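You operate a simulated robot arm through the tools that you are given. There is no shell and no other tool. Be economical: measure what you need, move in short steps, check, and stop when the job is done.

You run a simulated robot arm. Do the job below in one go: nothing can be reset, and whatever is moved stays where it is left.

## Task
Fetch the small dark grey plate and set it on top of the steel plate with the blue grip.

Only the result counts: the job must be done as asked and must still hold three seconds after the hand-in. Knocking over, shifting, dropping, spilling or breaking anything else fails it.

## Robot
A 7-joint arm with a two-finger parallel gripper, fixed in place. Base frame: the origin is at the foot of the arm, x ahead of it, y to its left, z up. Units: m, rad, N and s.
With the tool pointing down near the work surface it reaches from about 0.24 to 0.68 m from the base axis. Its first joint turns from -1.152 to 1.152 rad. Payload 2.4 kg.
Tool frame: the origin (TCP) lies between the finger pads and is the grasp point; the fingertips stand 0.03 m ahead of it; z points along the fingers, y is the line along which they close. The gripper opens to 0.094 m. The fingers are 0.028 m wide and 0.01 m thick; the gripper's body (0.05 by 0.096 m) begins 0.055 m behind the TCP.
Orientation is told as [roll, pitch, yaw] about the base's x, y, z axes, in that order, counted from this pose: with the fingers straight down and closing along the base's y, the tool's x points along the base's -x, its y along +y and its z along -z.

## Interface
- The arm moves only by the tool servo_tool. Its argument "plan" is a list of rows, each a list of 5 numbers: the finger opening in mm, from 0 to 94, then the shift along the tool's x, y, z in mm, then the turn about the tool's z in rad. In form: [[claw, tx, ty, tz, twist], ...]. A call has 1 to 20 rows; each row shifts and turns the commanded pose from where the row before left it, along the tool's axes as they then stand. Each row takes 0.2 s and may step no farther than 0.05 m and 0.15 rad from the row before; otherwise, or with a gripper value out of range, the whole call is refused. Where a pose cannot be reached the arm comes as near as it can. A force on the tool above 40 N (or 10 N above the force at the start of the call, whichever is more), or a blocked arm, ends the call early, and 0.2 s more pass. The fingers move at their own pace (about 0.153 m/s each) and stop on an object; they squeeze with about 31 N. The grip force told is the motor's: it shows also when the fingers shut on nothing. Time passes only in rows, and 0.2 s behind the last, so rows that do not move let the fingers close. The reply holds the time, the measured pose of the TCP, the force on the tool along the base axes, the opening and the grip force, in the units named above and with some noise.
- Cameras (640 x 400 px; columns grow to the right, rows downward): "scene" is fixed at [0.0338, 0.4763, 1.4339]; the picture's right is [-0.76, -0.65, 0.00], its down [-0.43, 0.50, -0.75] and it looks along [0.49, -0.57, -0.66] (base axes); focal length 316 px, centre (320, 200). "wrist" rides on the gripper at [-0.037, 0, -0.058] in the tool frame; the picture's right is [0.00, -1.00, 0.00], its down [0.97, 0.00, -0.24] and it looks along [0.24, 0.00, 0.97] (tool axes); focal length 218 px, centre (320, 200). There is no depth. A picture from a camera that has moved, and an enlarged one, comes with that camera's place and axes in the base frame and with its lens.
- grab_frame(camera): a new picture of that camera. No time passes.
- inspect(camera, box): a new picture of the part [left, top, right, bottom] of that camera's present view, enlarged. No time passes.
- job_done(): hands the job in; it is judged then, once.

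Work in short steps. Places have to be worked out from the pictures, the camera data and where the tool is seen: move nearer, look again, correct. Check each grasp and each placing, and mend what went wrong. You have 90 turns and 42 pictures in all, those below and enlarged ones among them. Open the gripper and draw the arm clear of the work before you hand the job in, unless the task says otherwise; then end with one line.

The tools are called as name(argument=value, ...) on one line, values as JSON. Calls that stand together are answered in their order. servo_tool: Moves the arm, as the interface text tells. Its arguments: {"type":"object","properties":{"plan":{"type":"array"}},"required":["plan"]} The other tools are called the same way: grab_frame (camera) takes a picture; inspect (camera, box) takes an enlarged picture of a part of a camera's view; job_done () hands the job in.

At the start:

```text
t: 0.0
eef_pos: [0.4419, 0.1315, 1.0666]
tcp_rot: [0.0, 0.001, 0.0]
wrist_force: [-0.2, -0.1, 0.4]
grip_width: 0.0935
grip_force: 0.0
```

scene: 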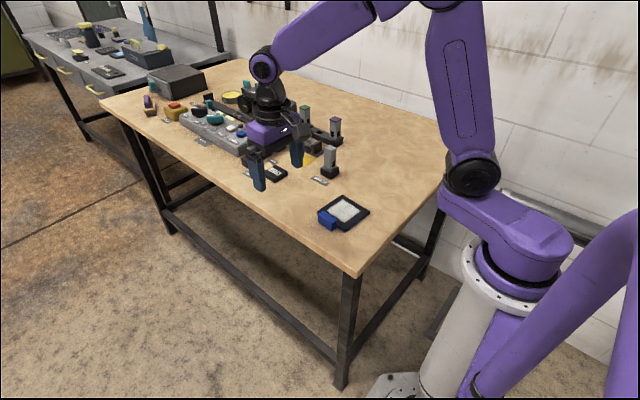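
wrist: 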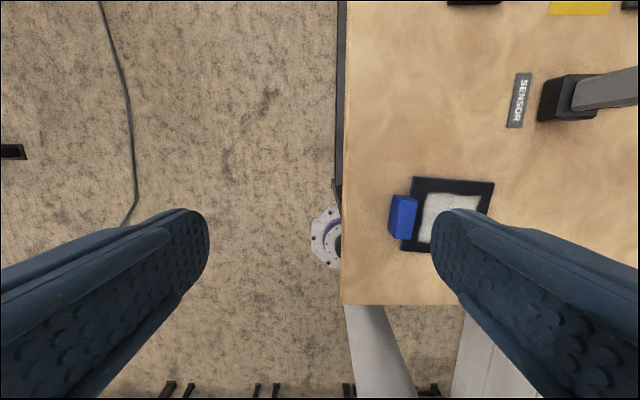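

The steel plate with the blue grip is visible near the table corner; I need a closer look to find the small dark grey plate.

inspect(camera="scene", box=[220, 110, 380, 240])

inspect(camera="scene", box=[130, 60, 290, 160])

```text
3.08 times, centred on (300, 175) of scene
camera zoom: at [0.0338, 0.4763, 1.4339], right [-0.76, -0.65, 0.0], down [-0.43, 0.5, -0.75], along [0.49, -0.57, -0.66], focal length 973 px, centre (382, 277)
```

zoom: 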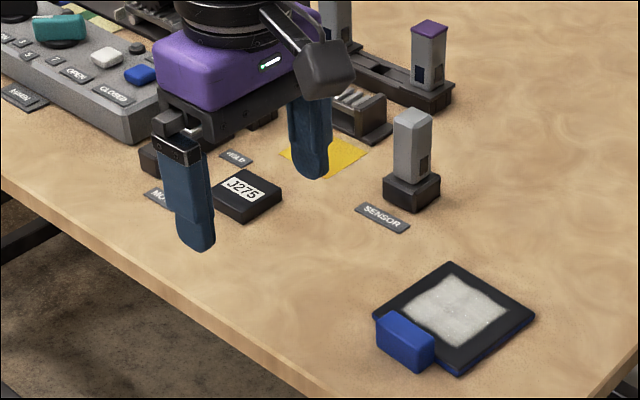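

```text
4.00 times, centred on (210, 110) of scene
camera zoom: at [0.0338, 0.4763, 1.4339], right [-0.76, -0.65, 0.0], down [-0.43, 0.5, -0.75], along [0.49, -0.57, -0.66], focal length 1264 px, centre (760, 560)
```

zoom: 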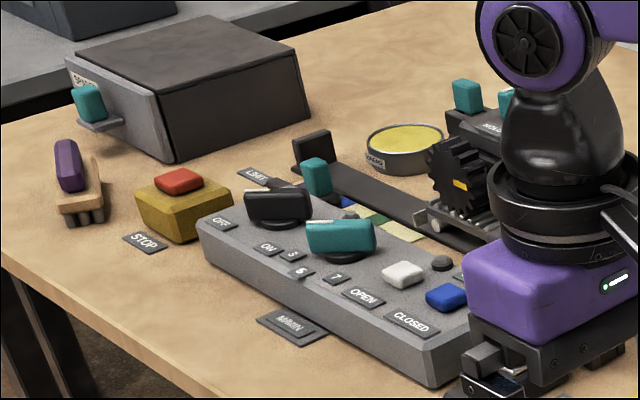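

The "J275" dark grey slab lies near (0.64, -0.02), and the blue-grip plate near (0.39, -0.03). I move the hand over, staying high, for a wrist view.

servo_tool(plan=[[94, -30, -40, 0, 0], [94, -30, -40, 0, 0], [94, -30, -40, 0, 0], [94, -20, -30, 0, 0], [94, 0, 0, 0, 0]])

grab_frame(camera="wrist")

grab_frame(camera="scene")

```text
t: 1.2
eef_pos: [0.5532, -0.0159, 1.0651]
tcp_rot: [0.002, 0.001, -0.001]
wrist_force: [0.4, 0.0, -0.4]
grip_width: 0.0939
grip_force: 0.1
```

```text
37 pictures are left
camera wrist: at [0.5912, -0.0164, 1.1229], right [0.0, -1.0, 0.0], down [-0.97, 0.0, 0.24], along [-0.24, 0.0, -0.97], focal length 218 px, centre (320, 200)
```

wrist: 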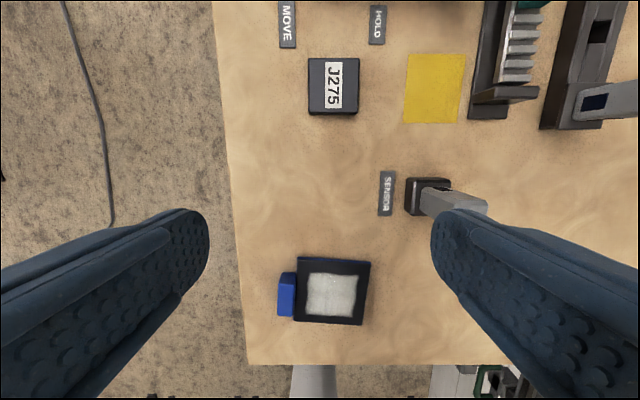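

```text
36 pictures are left
```

scene: 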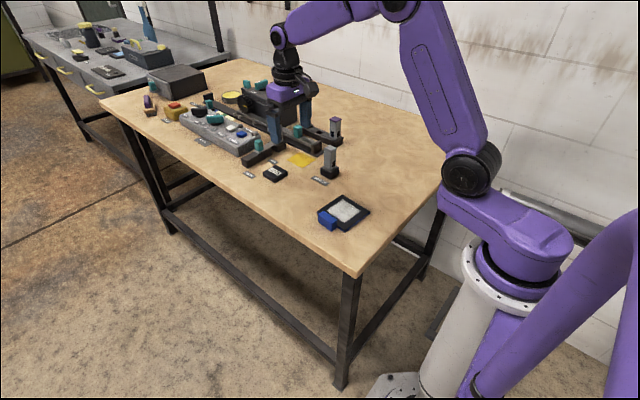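

The view of J275 is clear; I check closely the rest of the bench for other plates and the plate's thickness.

inspect(camera="scene", box=[230, 110, 350, 190])

inspect(camera="wrist", box=[240, 0, 480, 150])

inspect(camera="wrist", box=[240, 230, 400, 340])

inspect(camera="scene", box=[300, 180, 390, 240])

```text
5.00 times, centred on (290, 150) of scene
camera zoom: at [0.0338, 0.4763, 1.4339], right [-0.76, -0.65, 0.0], down [-0.43, 0.5, -0.75], along [0.49, -0.57, -0.66], focal length 1580 px, centre (470, 450)
```

zoom: 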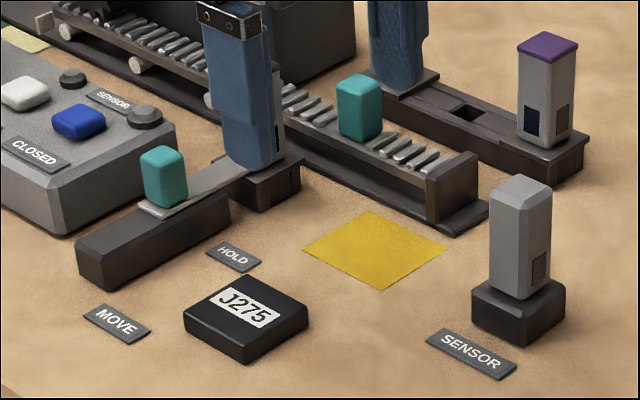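

```text
2.67 times, centred on (360, 75) of wrist
camera zoom: at [0.5912, -0.0164, 1.1229], right [0.0, -1.0, 0.0], down [-0.97, 0.0, 0.24], along [-0.24, 0.0, -0.97], focal length 582 px, centre (213, 533)
```

zoom: 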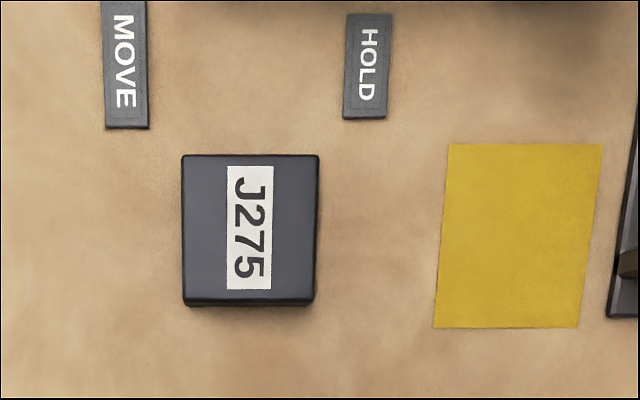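

```text
3.64 times, centred on (320, 285) of wrist
camera zoom: at [0.5912, -0.0164, 1.1229], right [0.0, -1.0, 0.0], down [-0.97, 0.0, 0.24], along [-0.24, 0.0, -0.97], focal length 794 px, centre (320, -109)
```

zoom: 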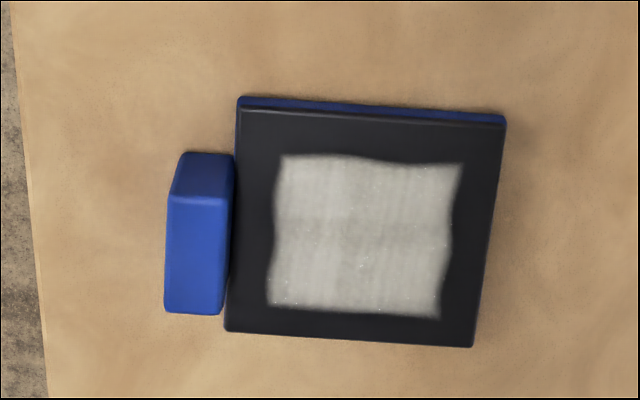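

```text
6.67 times, centred on (345, 210) of scene
camera zoom: at [0.0338, 0.4763, 1.4339], right [-0.76, -0.65, 0.0], down [-0.43, 0.5, -0.75], along [0.49, -0.57, -0.66], focal length 2107 px, centre (153, 133)
```

zoom: 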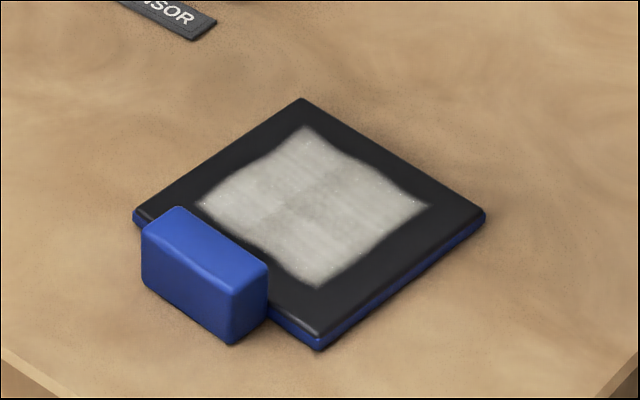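

J275 looks like the dark grey plate. A bluish item was half hidden behind the console, so I check that nothing else has a blue grip.

inspect(camera="scene", box=[180, 70, 310, 155])

```text
4.71 times, centred on (245, 112) of scene
camera zoom: at [0.0338, 0.4763, 1.4339], right [-0.76, -0.65, 0.0], down [-0.43, 0.5, -0.75], along [0.49, -0.57, -0.66], focal length 1487 px, centre (673, 612)
```

zoom: 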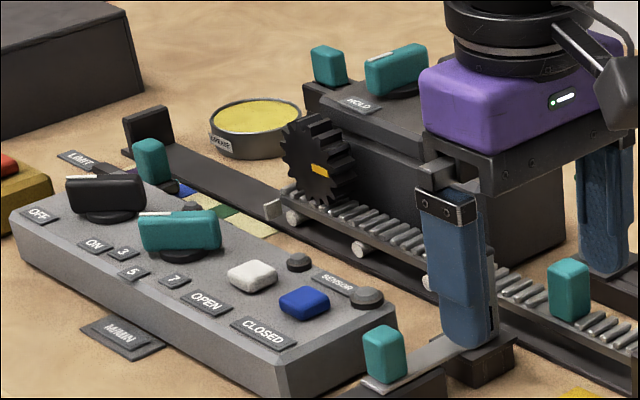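

The blue-grip plate near (0.396, -0.03) is the only match. J275 is centred near (0.653, -0.031), about 53 mm square and square to the axes. I go above it at z≈0.985 and look again.

servo_tool(plan=[[94, -40, -5, 0, 0], [94, -40, -5, 0, 0], [94, -20, -5, 0, 0], [94, 0, 0, 40, 0], [94, 0, 0, 40, 0], [94, 0, 0, 0, 0]])

grab_frame(camera="wrist")

inspect(camera="scene", box=[220, 100, 340, 190])

```text
t: 2.6
eef_pos: [0.6528, -0.0327, 0.9863]
tcp_rot: [0.0, 0.001, -0.001]
wrist_force: [-0.3, 1.0, -0.1]
grip_width: 0.094
grip_force: 0.1
```

```text
30 pictures are left
camera wrist: at [0.6906, -0.0338, 1.0437], right [0.0, -1.0, 0.0], down [-0.97, 0.0, 0.24], along [-0.24, 0.0, -0.97], focal length 218 px, centre (320, 200)
```

wrist: 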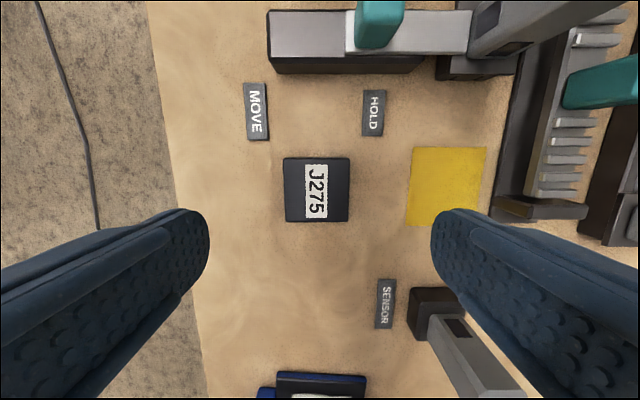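

```text
4.44 times, centred on (280, 145) of scene
camera zoom: at [0.0338, 0.4763, 1.4339], right [-0.76, -0.65, 0.0], down [-0.43, 0.5, -0.75], along [0.49, -0.57, -0.66], focal length 1405 px, centre (498, 444)
```

zoom: 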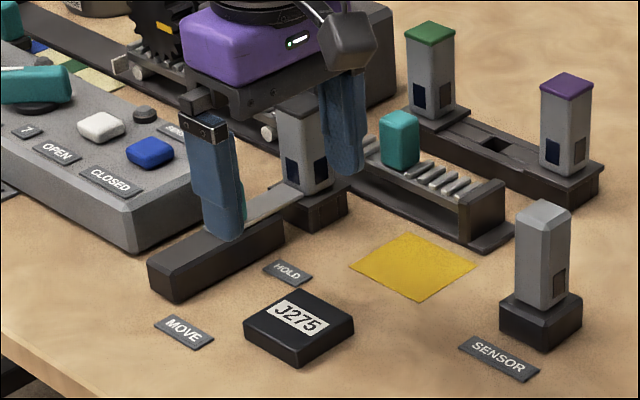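

Block centre is about (0.657, -0.0305) and the surroundings are clear. I correct slightly and descend until the fingertips are about 5 mm above the table.

servo_tool(plan=[[94, -3, 2, 0, 0], [94, 0, 0, 35, 0], [94, 0, 0, 35, 0], [94, 0, 0, 20, 0], [94, 0, 0, 10, 0], [94, 0, 0, 0, 0]])

grab_frame(camera="wrist")

inspect(camera="scene", box=[220, 100, 340, 190])

```text
t: 4.0
eef_pos: [0.6544, -0.032, 0.8859]
tcp_rot: [0.001, 0.0, -0.001]
wrist_force: [0.0, 0.5, 0.3]
grip_width: 0.0942
grip_force: 0.0
```

```text
28 pictures are left
camera wrist: at [0.6939, -0.0332, 0.9437], right [0.0, -1.0, 0.0], down [-0.97, 0.0, 0.24], along [-0.24, 0.0, -0.97], focal length 218 px, centre (320, 200)
```

wrist: 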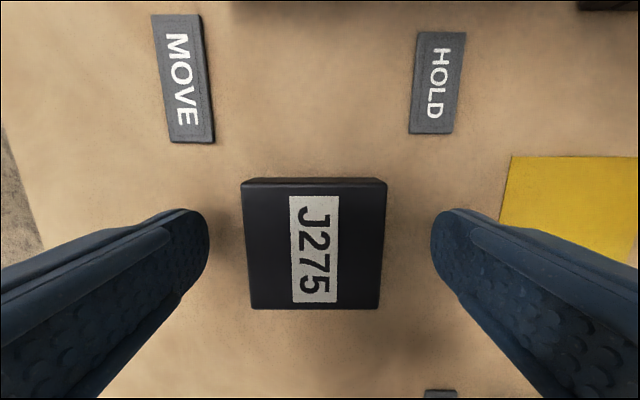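

```text
4.44 times, centred on (280, 145) of scene
camera zoom: at [0.0338, 0.4763, 1.4339], right [-0.76, -0.65, 0.0], down [-0.43, 0.5, -0.75], along [0.49, -0.57, -0.66], focal length 1405 px, centre (498, 444)
```

zoom: 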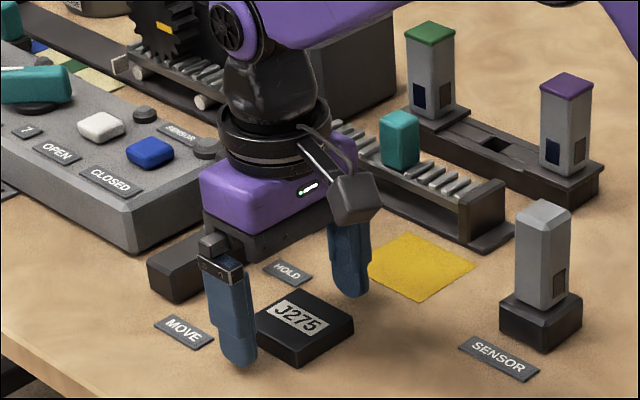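

The fingers straddle the slab, centred to within a few mm. I nudge 3 mm forward and close.

servo_tool(plan=[[94, -3, 1, 0, 0], [70, 0, 0, 0, 0], [45, 0, 0, 0, 0], [40, 0, 0, 0, 0], [40, 0, 0, 0, 0]])

```text
t: 5.2
eef_pos: [0.6583, -0.0313, 0.8866]
tcp_rot: [0.001, -0.002, -0.001]
wrist_force: [0.7, 0.6, 2.2]
grip_width: 0.0549
grip_force: 30.8
```

Gripped at 55 mm with 31 N. I lift straight up 120 mm and check.

servo_tool(plan=[[40, 0, 0, -10, 0], [40, 0, 0, -30, 0], [40, 0, 0, -40, 0], [40, 0, 0, -40, 0], [40, 0, 0, 0, 0]])

grab_frame(camera="wrist")

```text
t: 6.4
eef_pos: [0.6565, -0.0306, 1.0061]
tcp_rot: [-0.002, 0.001, 0.001]
wrist_force: [0.5, 1.0, -3.8]
grip_width: 0.0545
grip_force: 31.3
```

```text
26 pictures are left
camera wrist: at [0.696, -0.032, 1.0639], right [0.0, -1.0, 0.0], down [-0.97, 0.0, 0.24], along [-0.24, 0.0, -0.97], focal length 218 px, centre (320, 200)
```

wrist: 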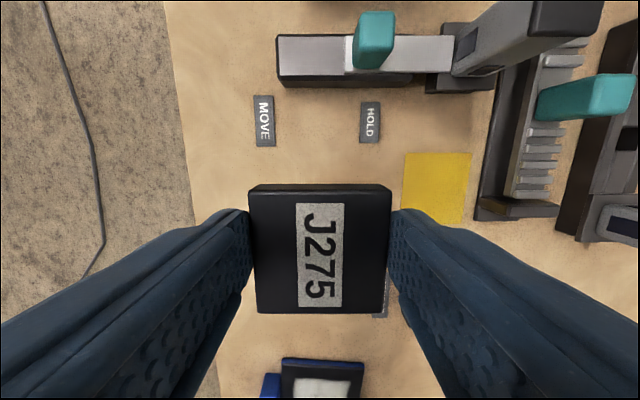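

Held firmly. I carry it back at this height to above the blue-grip plate at about (0.45, -0.036) first, to view the plate ahead of placing.

servo_tool(plan=[[40, 40, 0, 0, 0], [40, 40, -1, 0, 0], [40, 40, -1, 0, 0], [40, 40, -1, 0, 0], [40, 40, -1, 0, 0], [40, 40, -1, 0, 0], [40, 20, 0, 0, 0.06], [40, 0, 0, 0, 0]])

grab_frame(camera="wrist")

inspect(camera="scene", box=[280, 130, 400, 240])

```text
t: 8.2
eef_pos: [0.3975, -0.0354, 1.0074]
tcp_rot: [0.001, -0.001, -0.061]
wrist_force: [-0.1, -0.5, -2.8]
grip_width: 0.0547
grip_force: 31.2
```

```text
25 pictures are left
camera wrist: at [0.4358, -0.0388, 1.0652], right [-0.06, -1.0, 0.0], down [-0.97, 0.06, 0.24], along [-0.24, 0.01, -0.97], focal length 218 px, centre (320, 200)
```

wrist: 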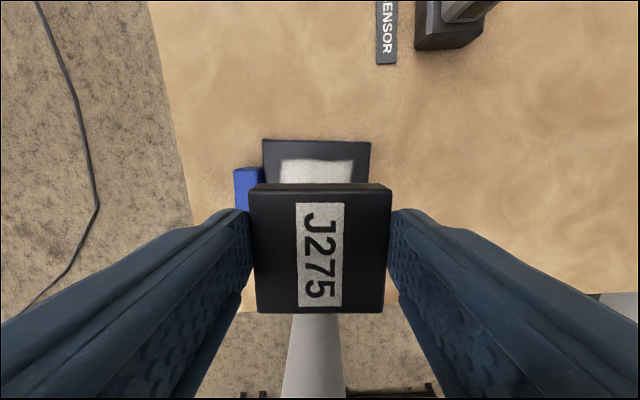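

```text
3.64 times, centred on (340, 185) of scene
camera zoom: at [0.0338, 0.4763, 1.4339], right [-0.76, -0.65, 0.0], down [-0.43, 0.5, -0.75], along [0.49, -0.57, -0.66], focal length 1149 px, centre (247, 254)
```

zoom: 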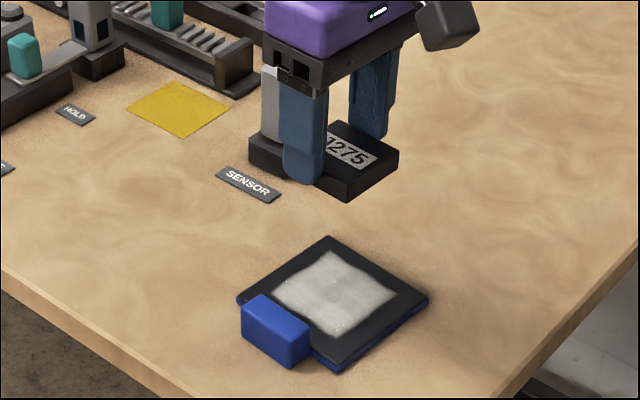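

The plate centre comes out at about (0.393, -0.034), now aligned with the slab. I shift a little and lower to just above the plate top (expected contact at TCP z≈0.897).

servo_tool(plan=[[40, 4, -2, 0, 0], [40, 0, 0, 40, 0], [40, 0, 0, 40, 0], [40, 0, 0, 15, 0], [40, 0, 0, 5, 0], [40, 0, 0, 0, 0]])

inspect(camera="scene", box=[300, 160, 390, 240])

grab_frame(camera="wrist")

```text
t: 9.6
eef_pos: [0.3944, -0.0392, 0.9067]
tcp_rot: [0.001, 0.0, -0.058]
wrist_force: [-0.6, 0.2, -3.3]
grip_width: 0.0548
grip_force: 31.0
```

```text
5.00 times, centred on (345, 200) of scene
camera zoom: at [0.0338, 0.4763, 1.4339], right [-0.76, -0.65, 0.0], down [-0.43, 0.5, -0.75], along [0.49, -0.57, -0.66], focal length 1580 px, centre (195, 200)
```

zoom: 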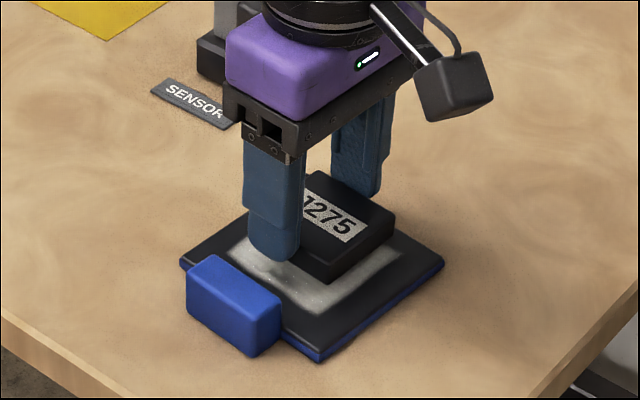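

```text
22 pictures are left
camera wrist: at [0.4325, -0.0412, 0.964], right [-0.06, -1.0, 0.0], down [-0.97, 0.06, 0.24], along [-0.24, 0.01, -0.97], focal length 218 px, centre (320, 200)
```

wrist: 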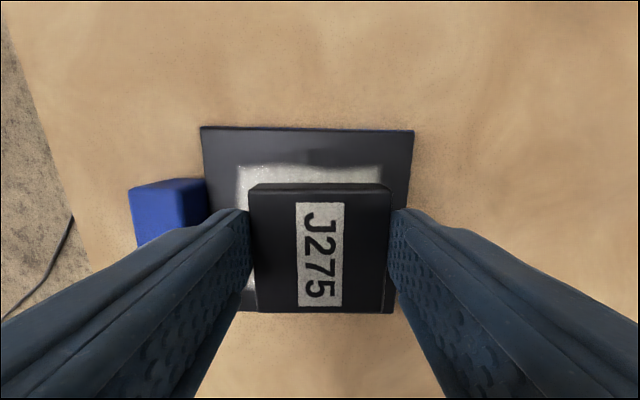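

Well centred over the plate with fingers clear of the blue grip. I lower in small steps watching the force.

servo_tool(plan=[[40, 0, 1, 3, 0], [40, 0, 0, 3, 0], [40, 0, 0, 1, 0], [40, 0, 0, 0, 0]])

```text
t: 10.6
eef_pos: [0.395, -0.037, 0.9002]
tcp_rot: [0.0, 0.0, -0.058]
wrist_force: [-0.4, -0.8, -3.9]
grip_width: 0.0547
grip_force: 30.3
```

No contact yet; I continue in 1 mm steps.

servo_tool(plan=[[40, 0, 0, 1, 0], [40, 0, 0, 1, 0], [40, 0, 0, 0, 0]])

inspect(camera="scene", box=[310, 180, 380, 240])

```text
t: 11.4
eef_pos: [0.3958, -0.0377, 0.8978]
tcp_rot: [0.0, 0.0, -0.059]
wrist_force: [-0.1, 0.6, -3.8]
grip_width: 0.0549
grip_force: 30.3
```

```text
6.67 times, centred on (345, 210) of scene
camera zoom: at [0.0338, 0.4763, 1.4339], right [-0.76, -0.65, 0.0], down [-0.43, 0.5, -0.75], along [0.49, -0.57, -0.66], focal length 2107 px, centre (153, 133)
```

zoom: 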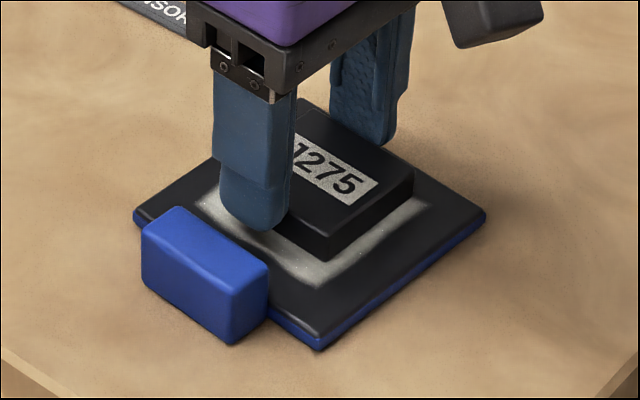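

Still hanging by a hair; continue 1 mm at a time.

servo_tool(plan=[[40, 0, 0, 1, 0], [40, 0, 0, 0, 0]])

```text
t: 12.0
eef_pos: [0.3946, -0.0372, 0.8971]
tcp_rot: [0.001, -0.001, -0.059]
wrist_force: [-0.1, -0.1, -4.0]
grip_width: 0.0546
grip_force: 30.4
```

No contact force yet; I lower further.

servo_tool(plan=[[40, 0, 0, 1, 0], [40, 0, 0, 0, 0]])

servo_tool(plan=[[40, 0, 0, 1, 0], [40, 0, 0, 0, 0]])

```text
t: 12.6
eef_pos: [0.3948, -0.036, 0.8973]
tcp_rot: [0.0, -0.002, -0.061]
wrist_force: [0.1, -2.3, 22.6]
grip_width: 0.0546
grip_force: 30.8
```

```text
t: 13.2
eef_pos: [0.3959, -0.037, 0.8959]
tcp_rot: [0.0, -0.002, -0.062]
wrist_force: [-1.7, -3.0, 23.5]
grip_width: 0.0548
grip_force: 31.1
```

Contact made (about 26 N upward). I ease up 1 mm and open gently to 70 mm, keeping clear of the blue grip.

servo_tool(plan=[[40, 0, 0, -1, 0], [58, 0, 0, 0, 0], [70, 0, 0, 0, 0], [70, 0, 0, 0, 0]])

grab_frame(camera="wrist")

```text
t: 14.2
eef_pos: [0.3953, -0.0375, 0.8962]
tcp_rot: [-0.001, 0.0, -0.059]
wrist_force: [0.0, -1.0, 0.6]
grip_width: 0.0701
grip_force: 0.1
```

```text
20 pictures are left
camera wrist: at [0.433, -0.0399, 0.9538], right [-0.06, -1.0, 0.0], down [-0.97, 0.06, 0.24], along [-0.24, 0.01, -0.97], focal length 218 px, centre (320, 200)
```

wrist: 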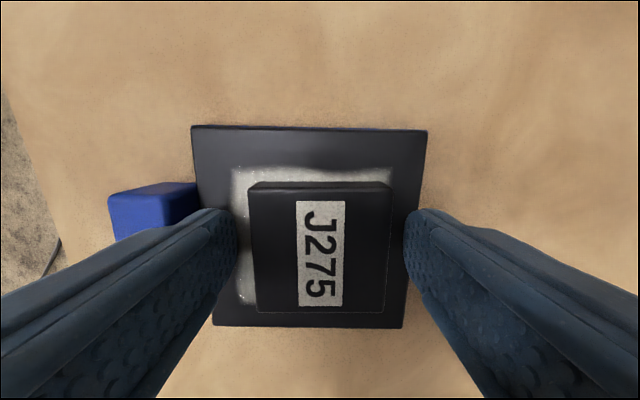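

Released, with the slab resting flat and the fingers clear on both sides. I retreat straight up.

servo_tool(plan=[[70, 0, 0, -10, 0], [70, 0, 0, -30, 0], [70, 0, 0, -40, 0], [70, 0, 0, -45, 0], [70, 0, 0, -45, 0], [70, -45, 0, 0, 0], [70, -45, 0, 0, 0], [70, 0, 0, 0, 0]])

grab_frame(camera="wrist")

inspect(camera="scene", box=[240, 120, 400, 240])

```text
t: 16.0
eef_pos: [0.4834, -0.0429, 1.0648]
tcp_rot: [0.0, 0.0, -0.059]
wrist_force: [0.7, 1.2, 0.8]
grip_width: 0.0699
grip_force: 0.0
```

```text
19 pictures are left
camera wrist: at [0.5219, -0.0459, 1.1229], right [-0.06, -1.0, 0.0], down [-0.97, 0.06, 0.24], along [-0.24, 0.01, -0.97], focal length 218 px, centre (320, 200)
```

wrist: 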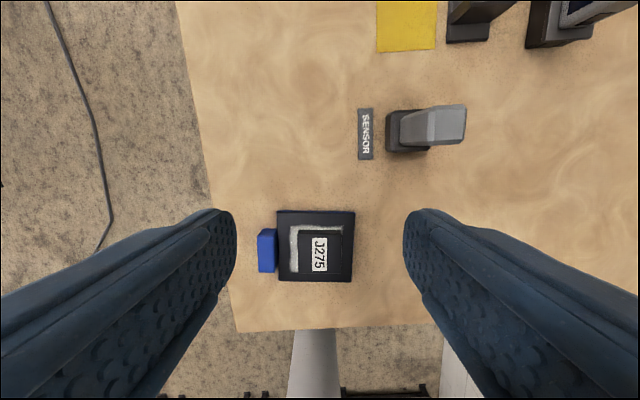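

```text
3.33 times, centred on (320, 180) of scene
camera zoom: at [0.0338, 0.4763, 1.4339], right [-0.76, -0.65, 0.0], down [-0.43, 0.5, -0.75], along [0.49, -0.57, -0.66], focal length 1054 px, centre (320, 267)
```

zoom: 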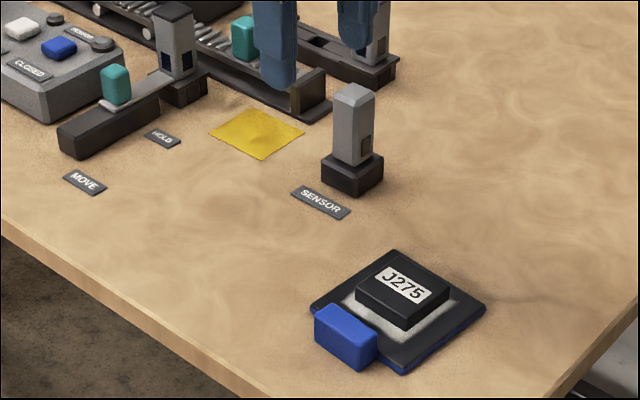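

The slab rests flat and wholly on the blue-grip plate, nothing else has moved, and the arm is clear with the gripper open. I hand in.

job_done()

```text
The job is handed in.
```

The small dark grey plate (labelled J275) is lying flat on top of the steel plate with the blue grip; the gripper is open, the arm is clear, and I saw nothing else moved in the last pictures.
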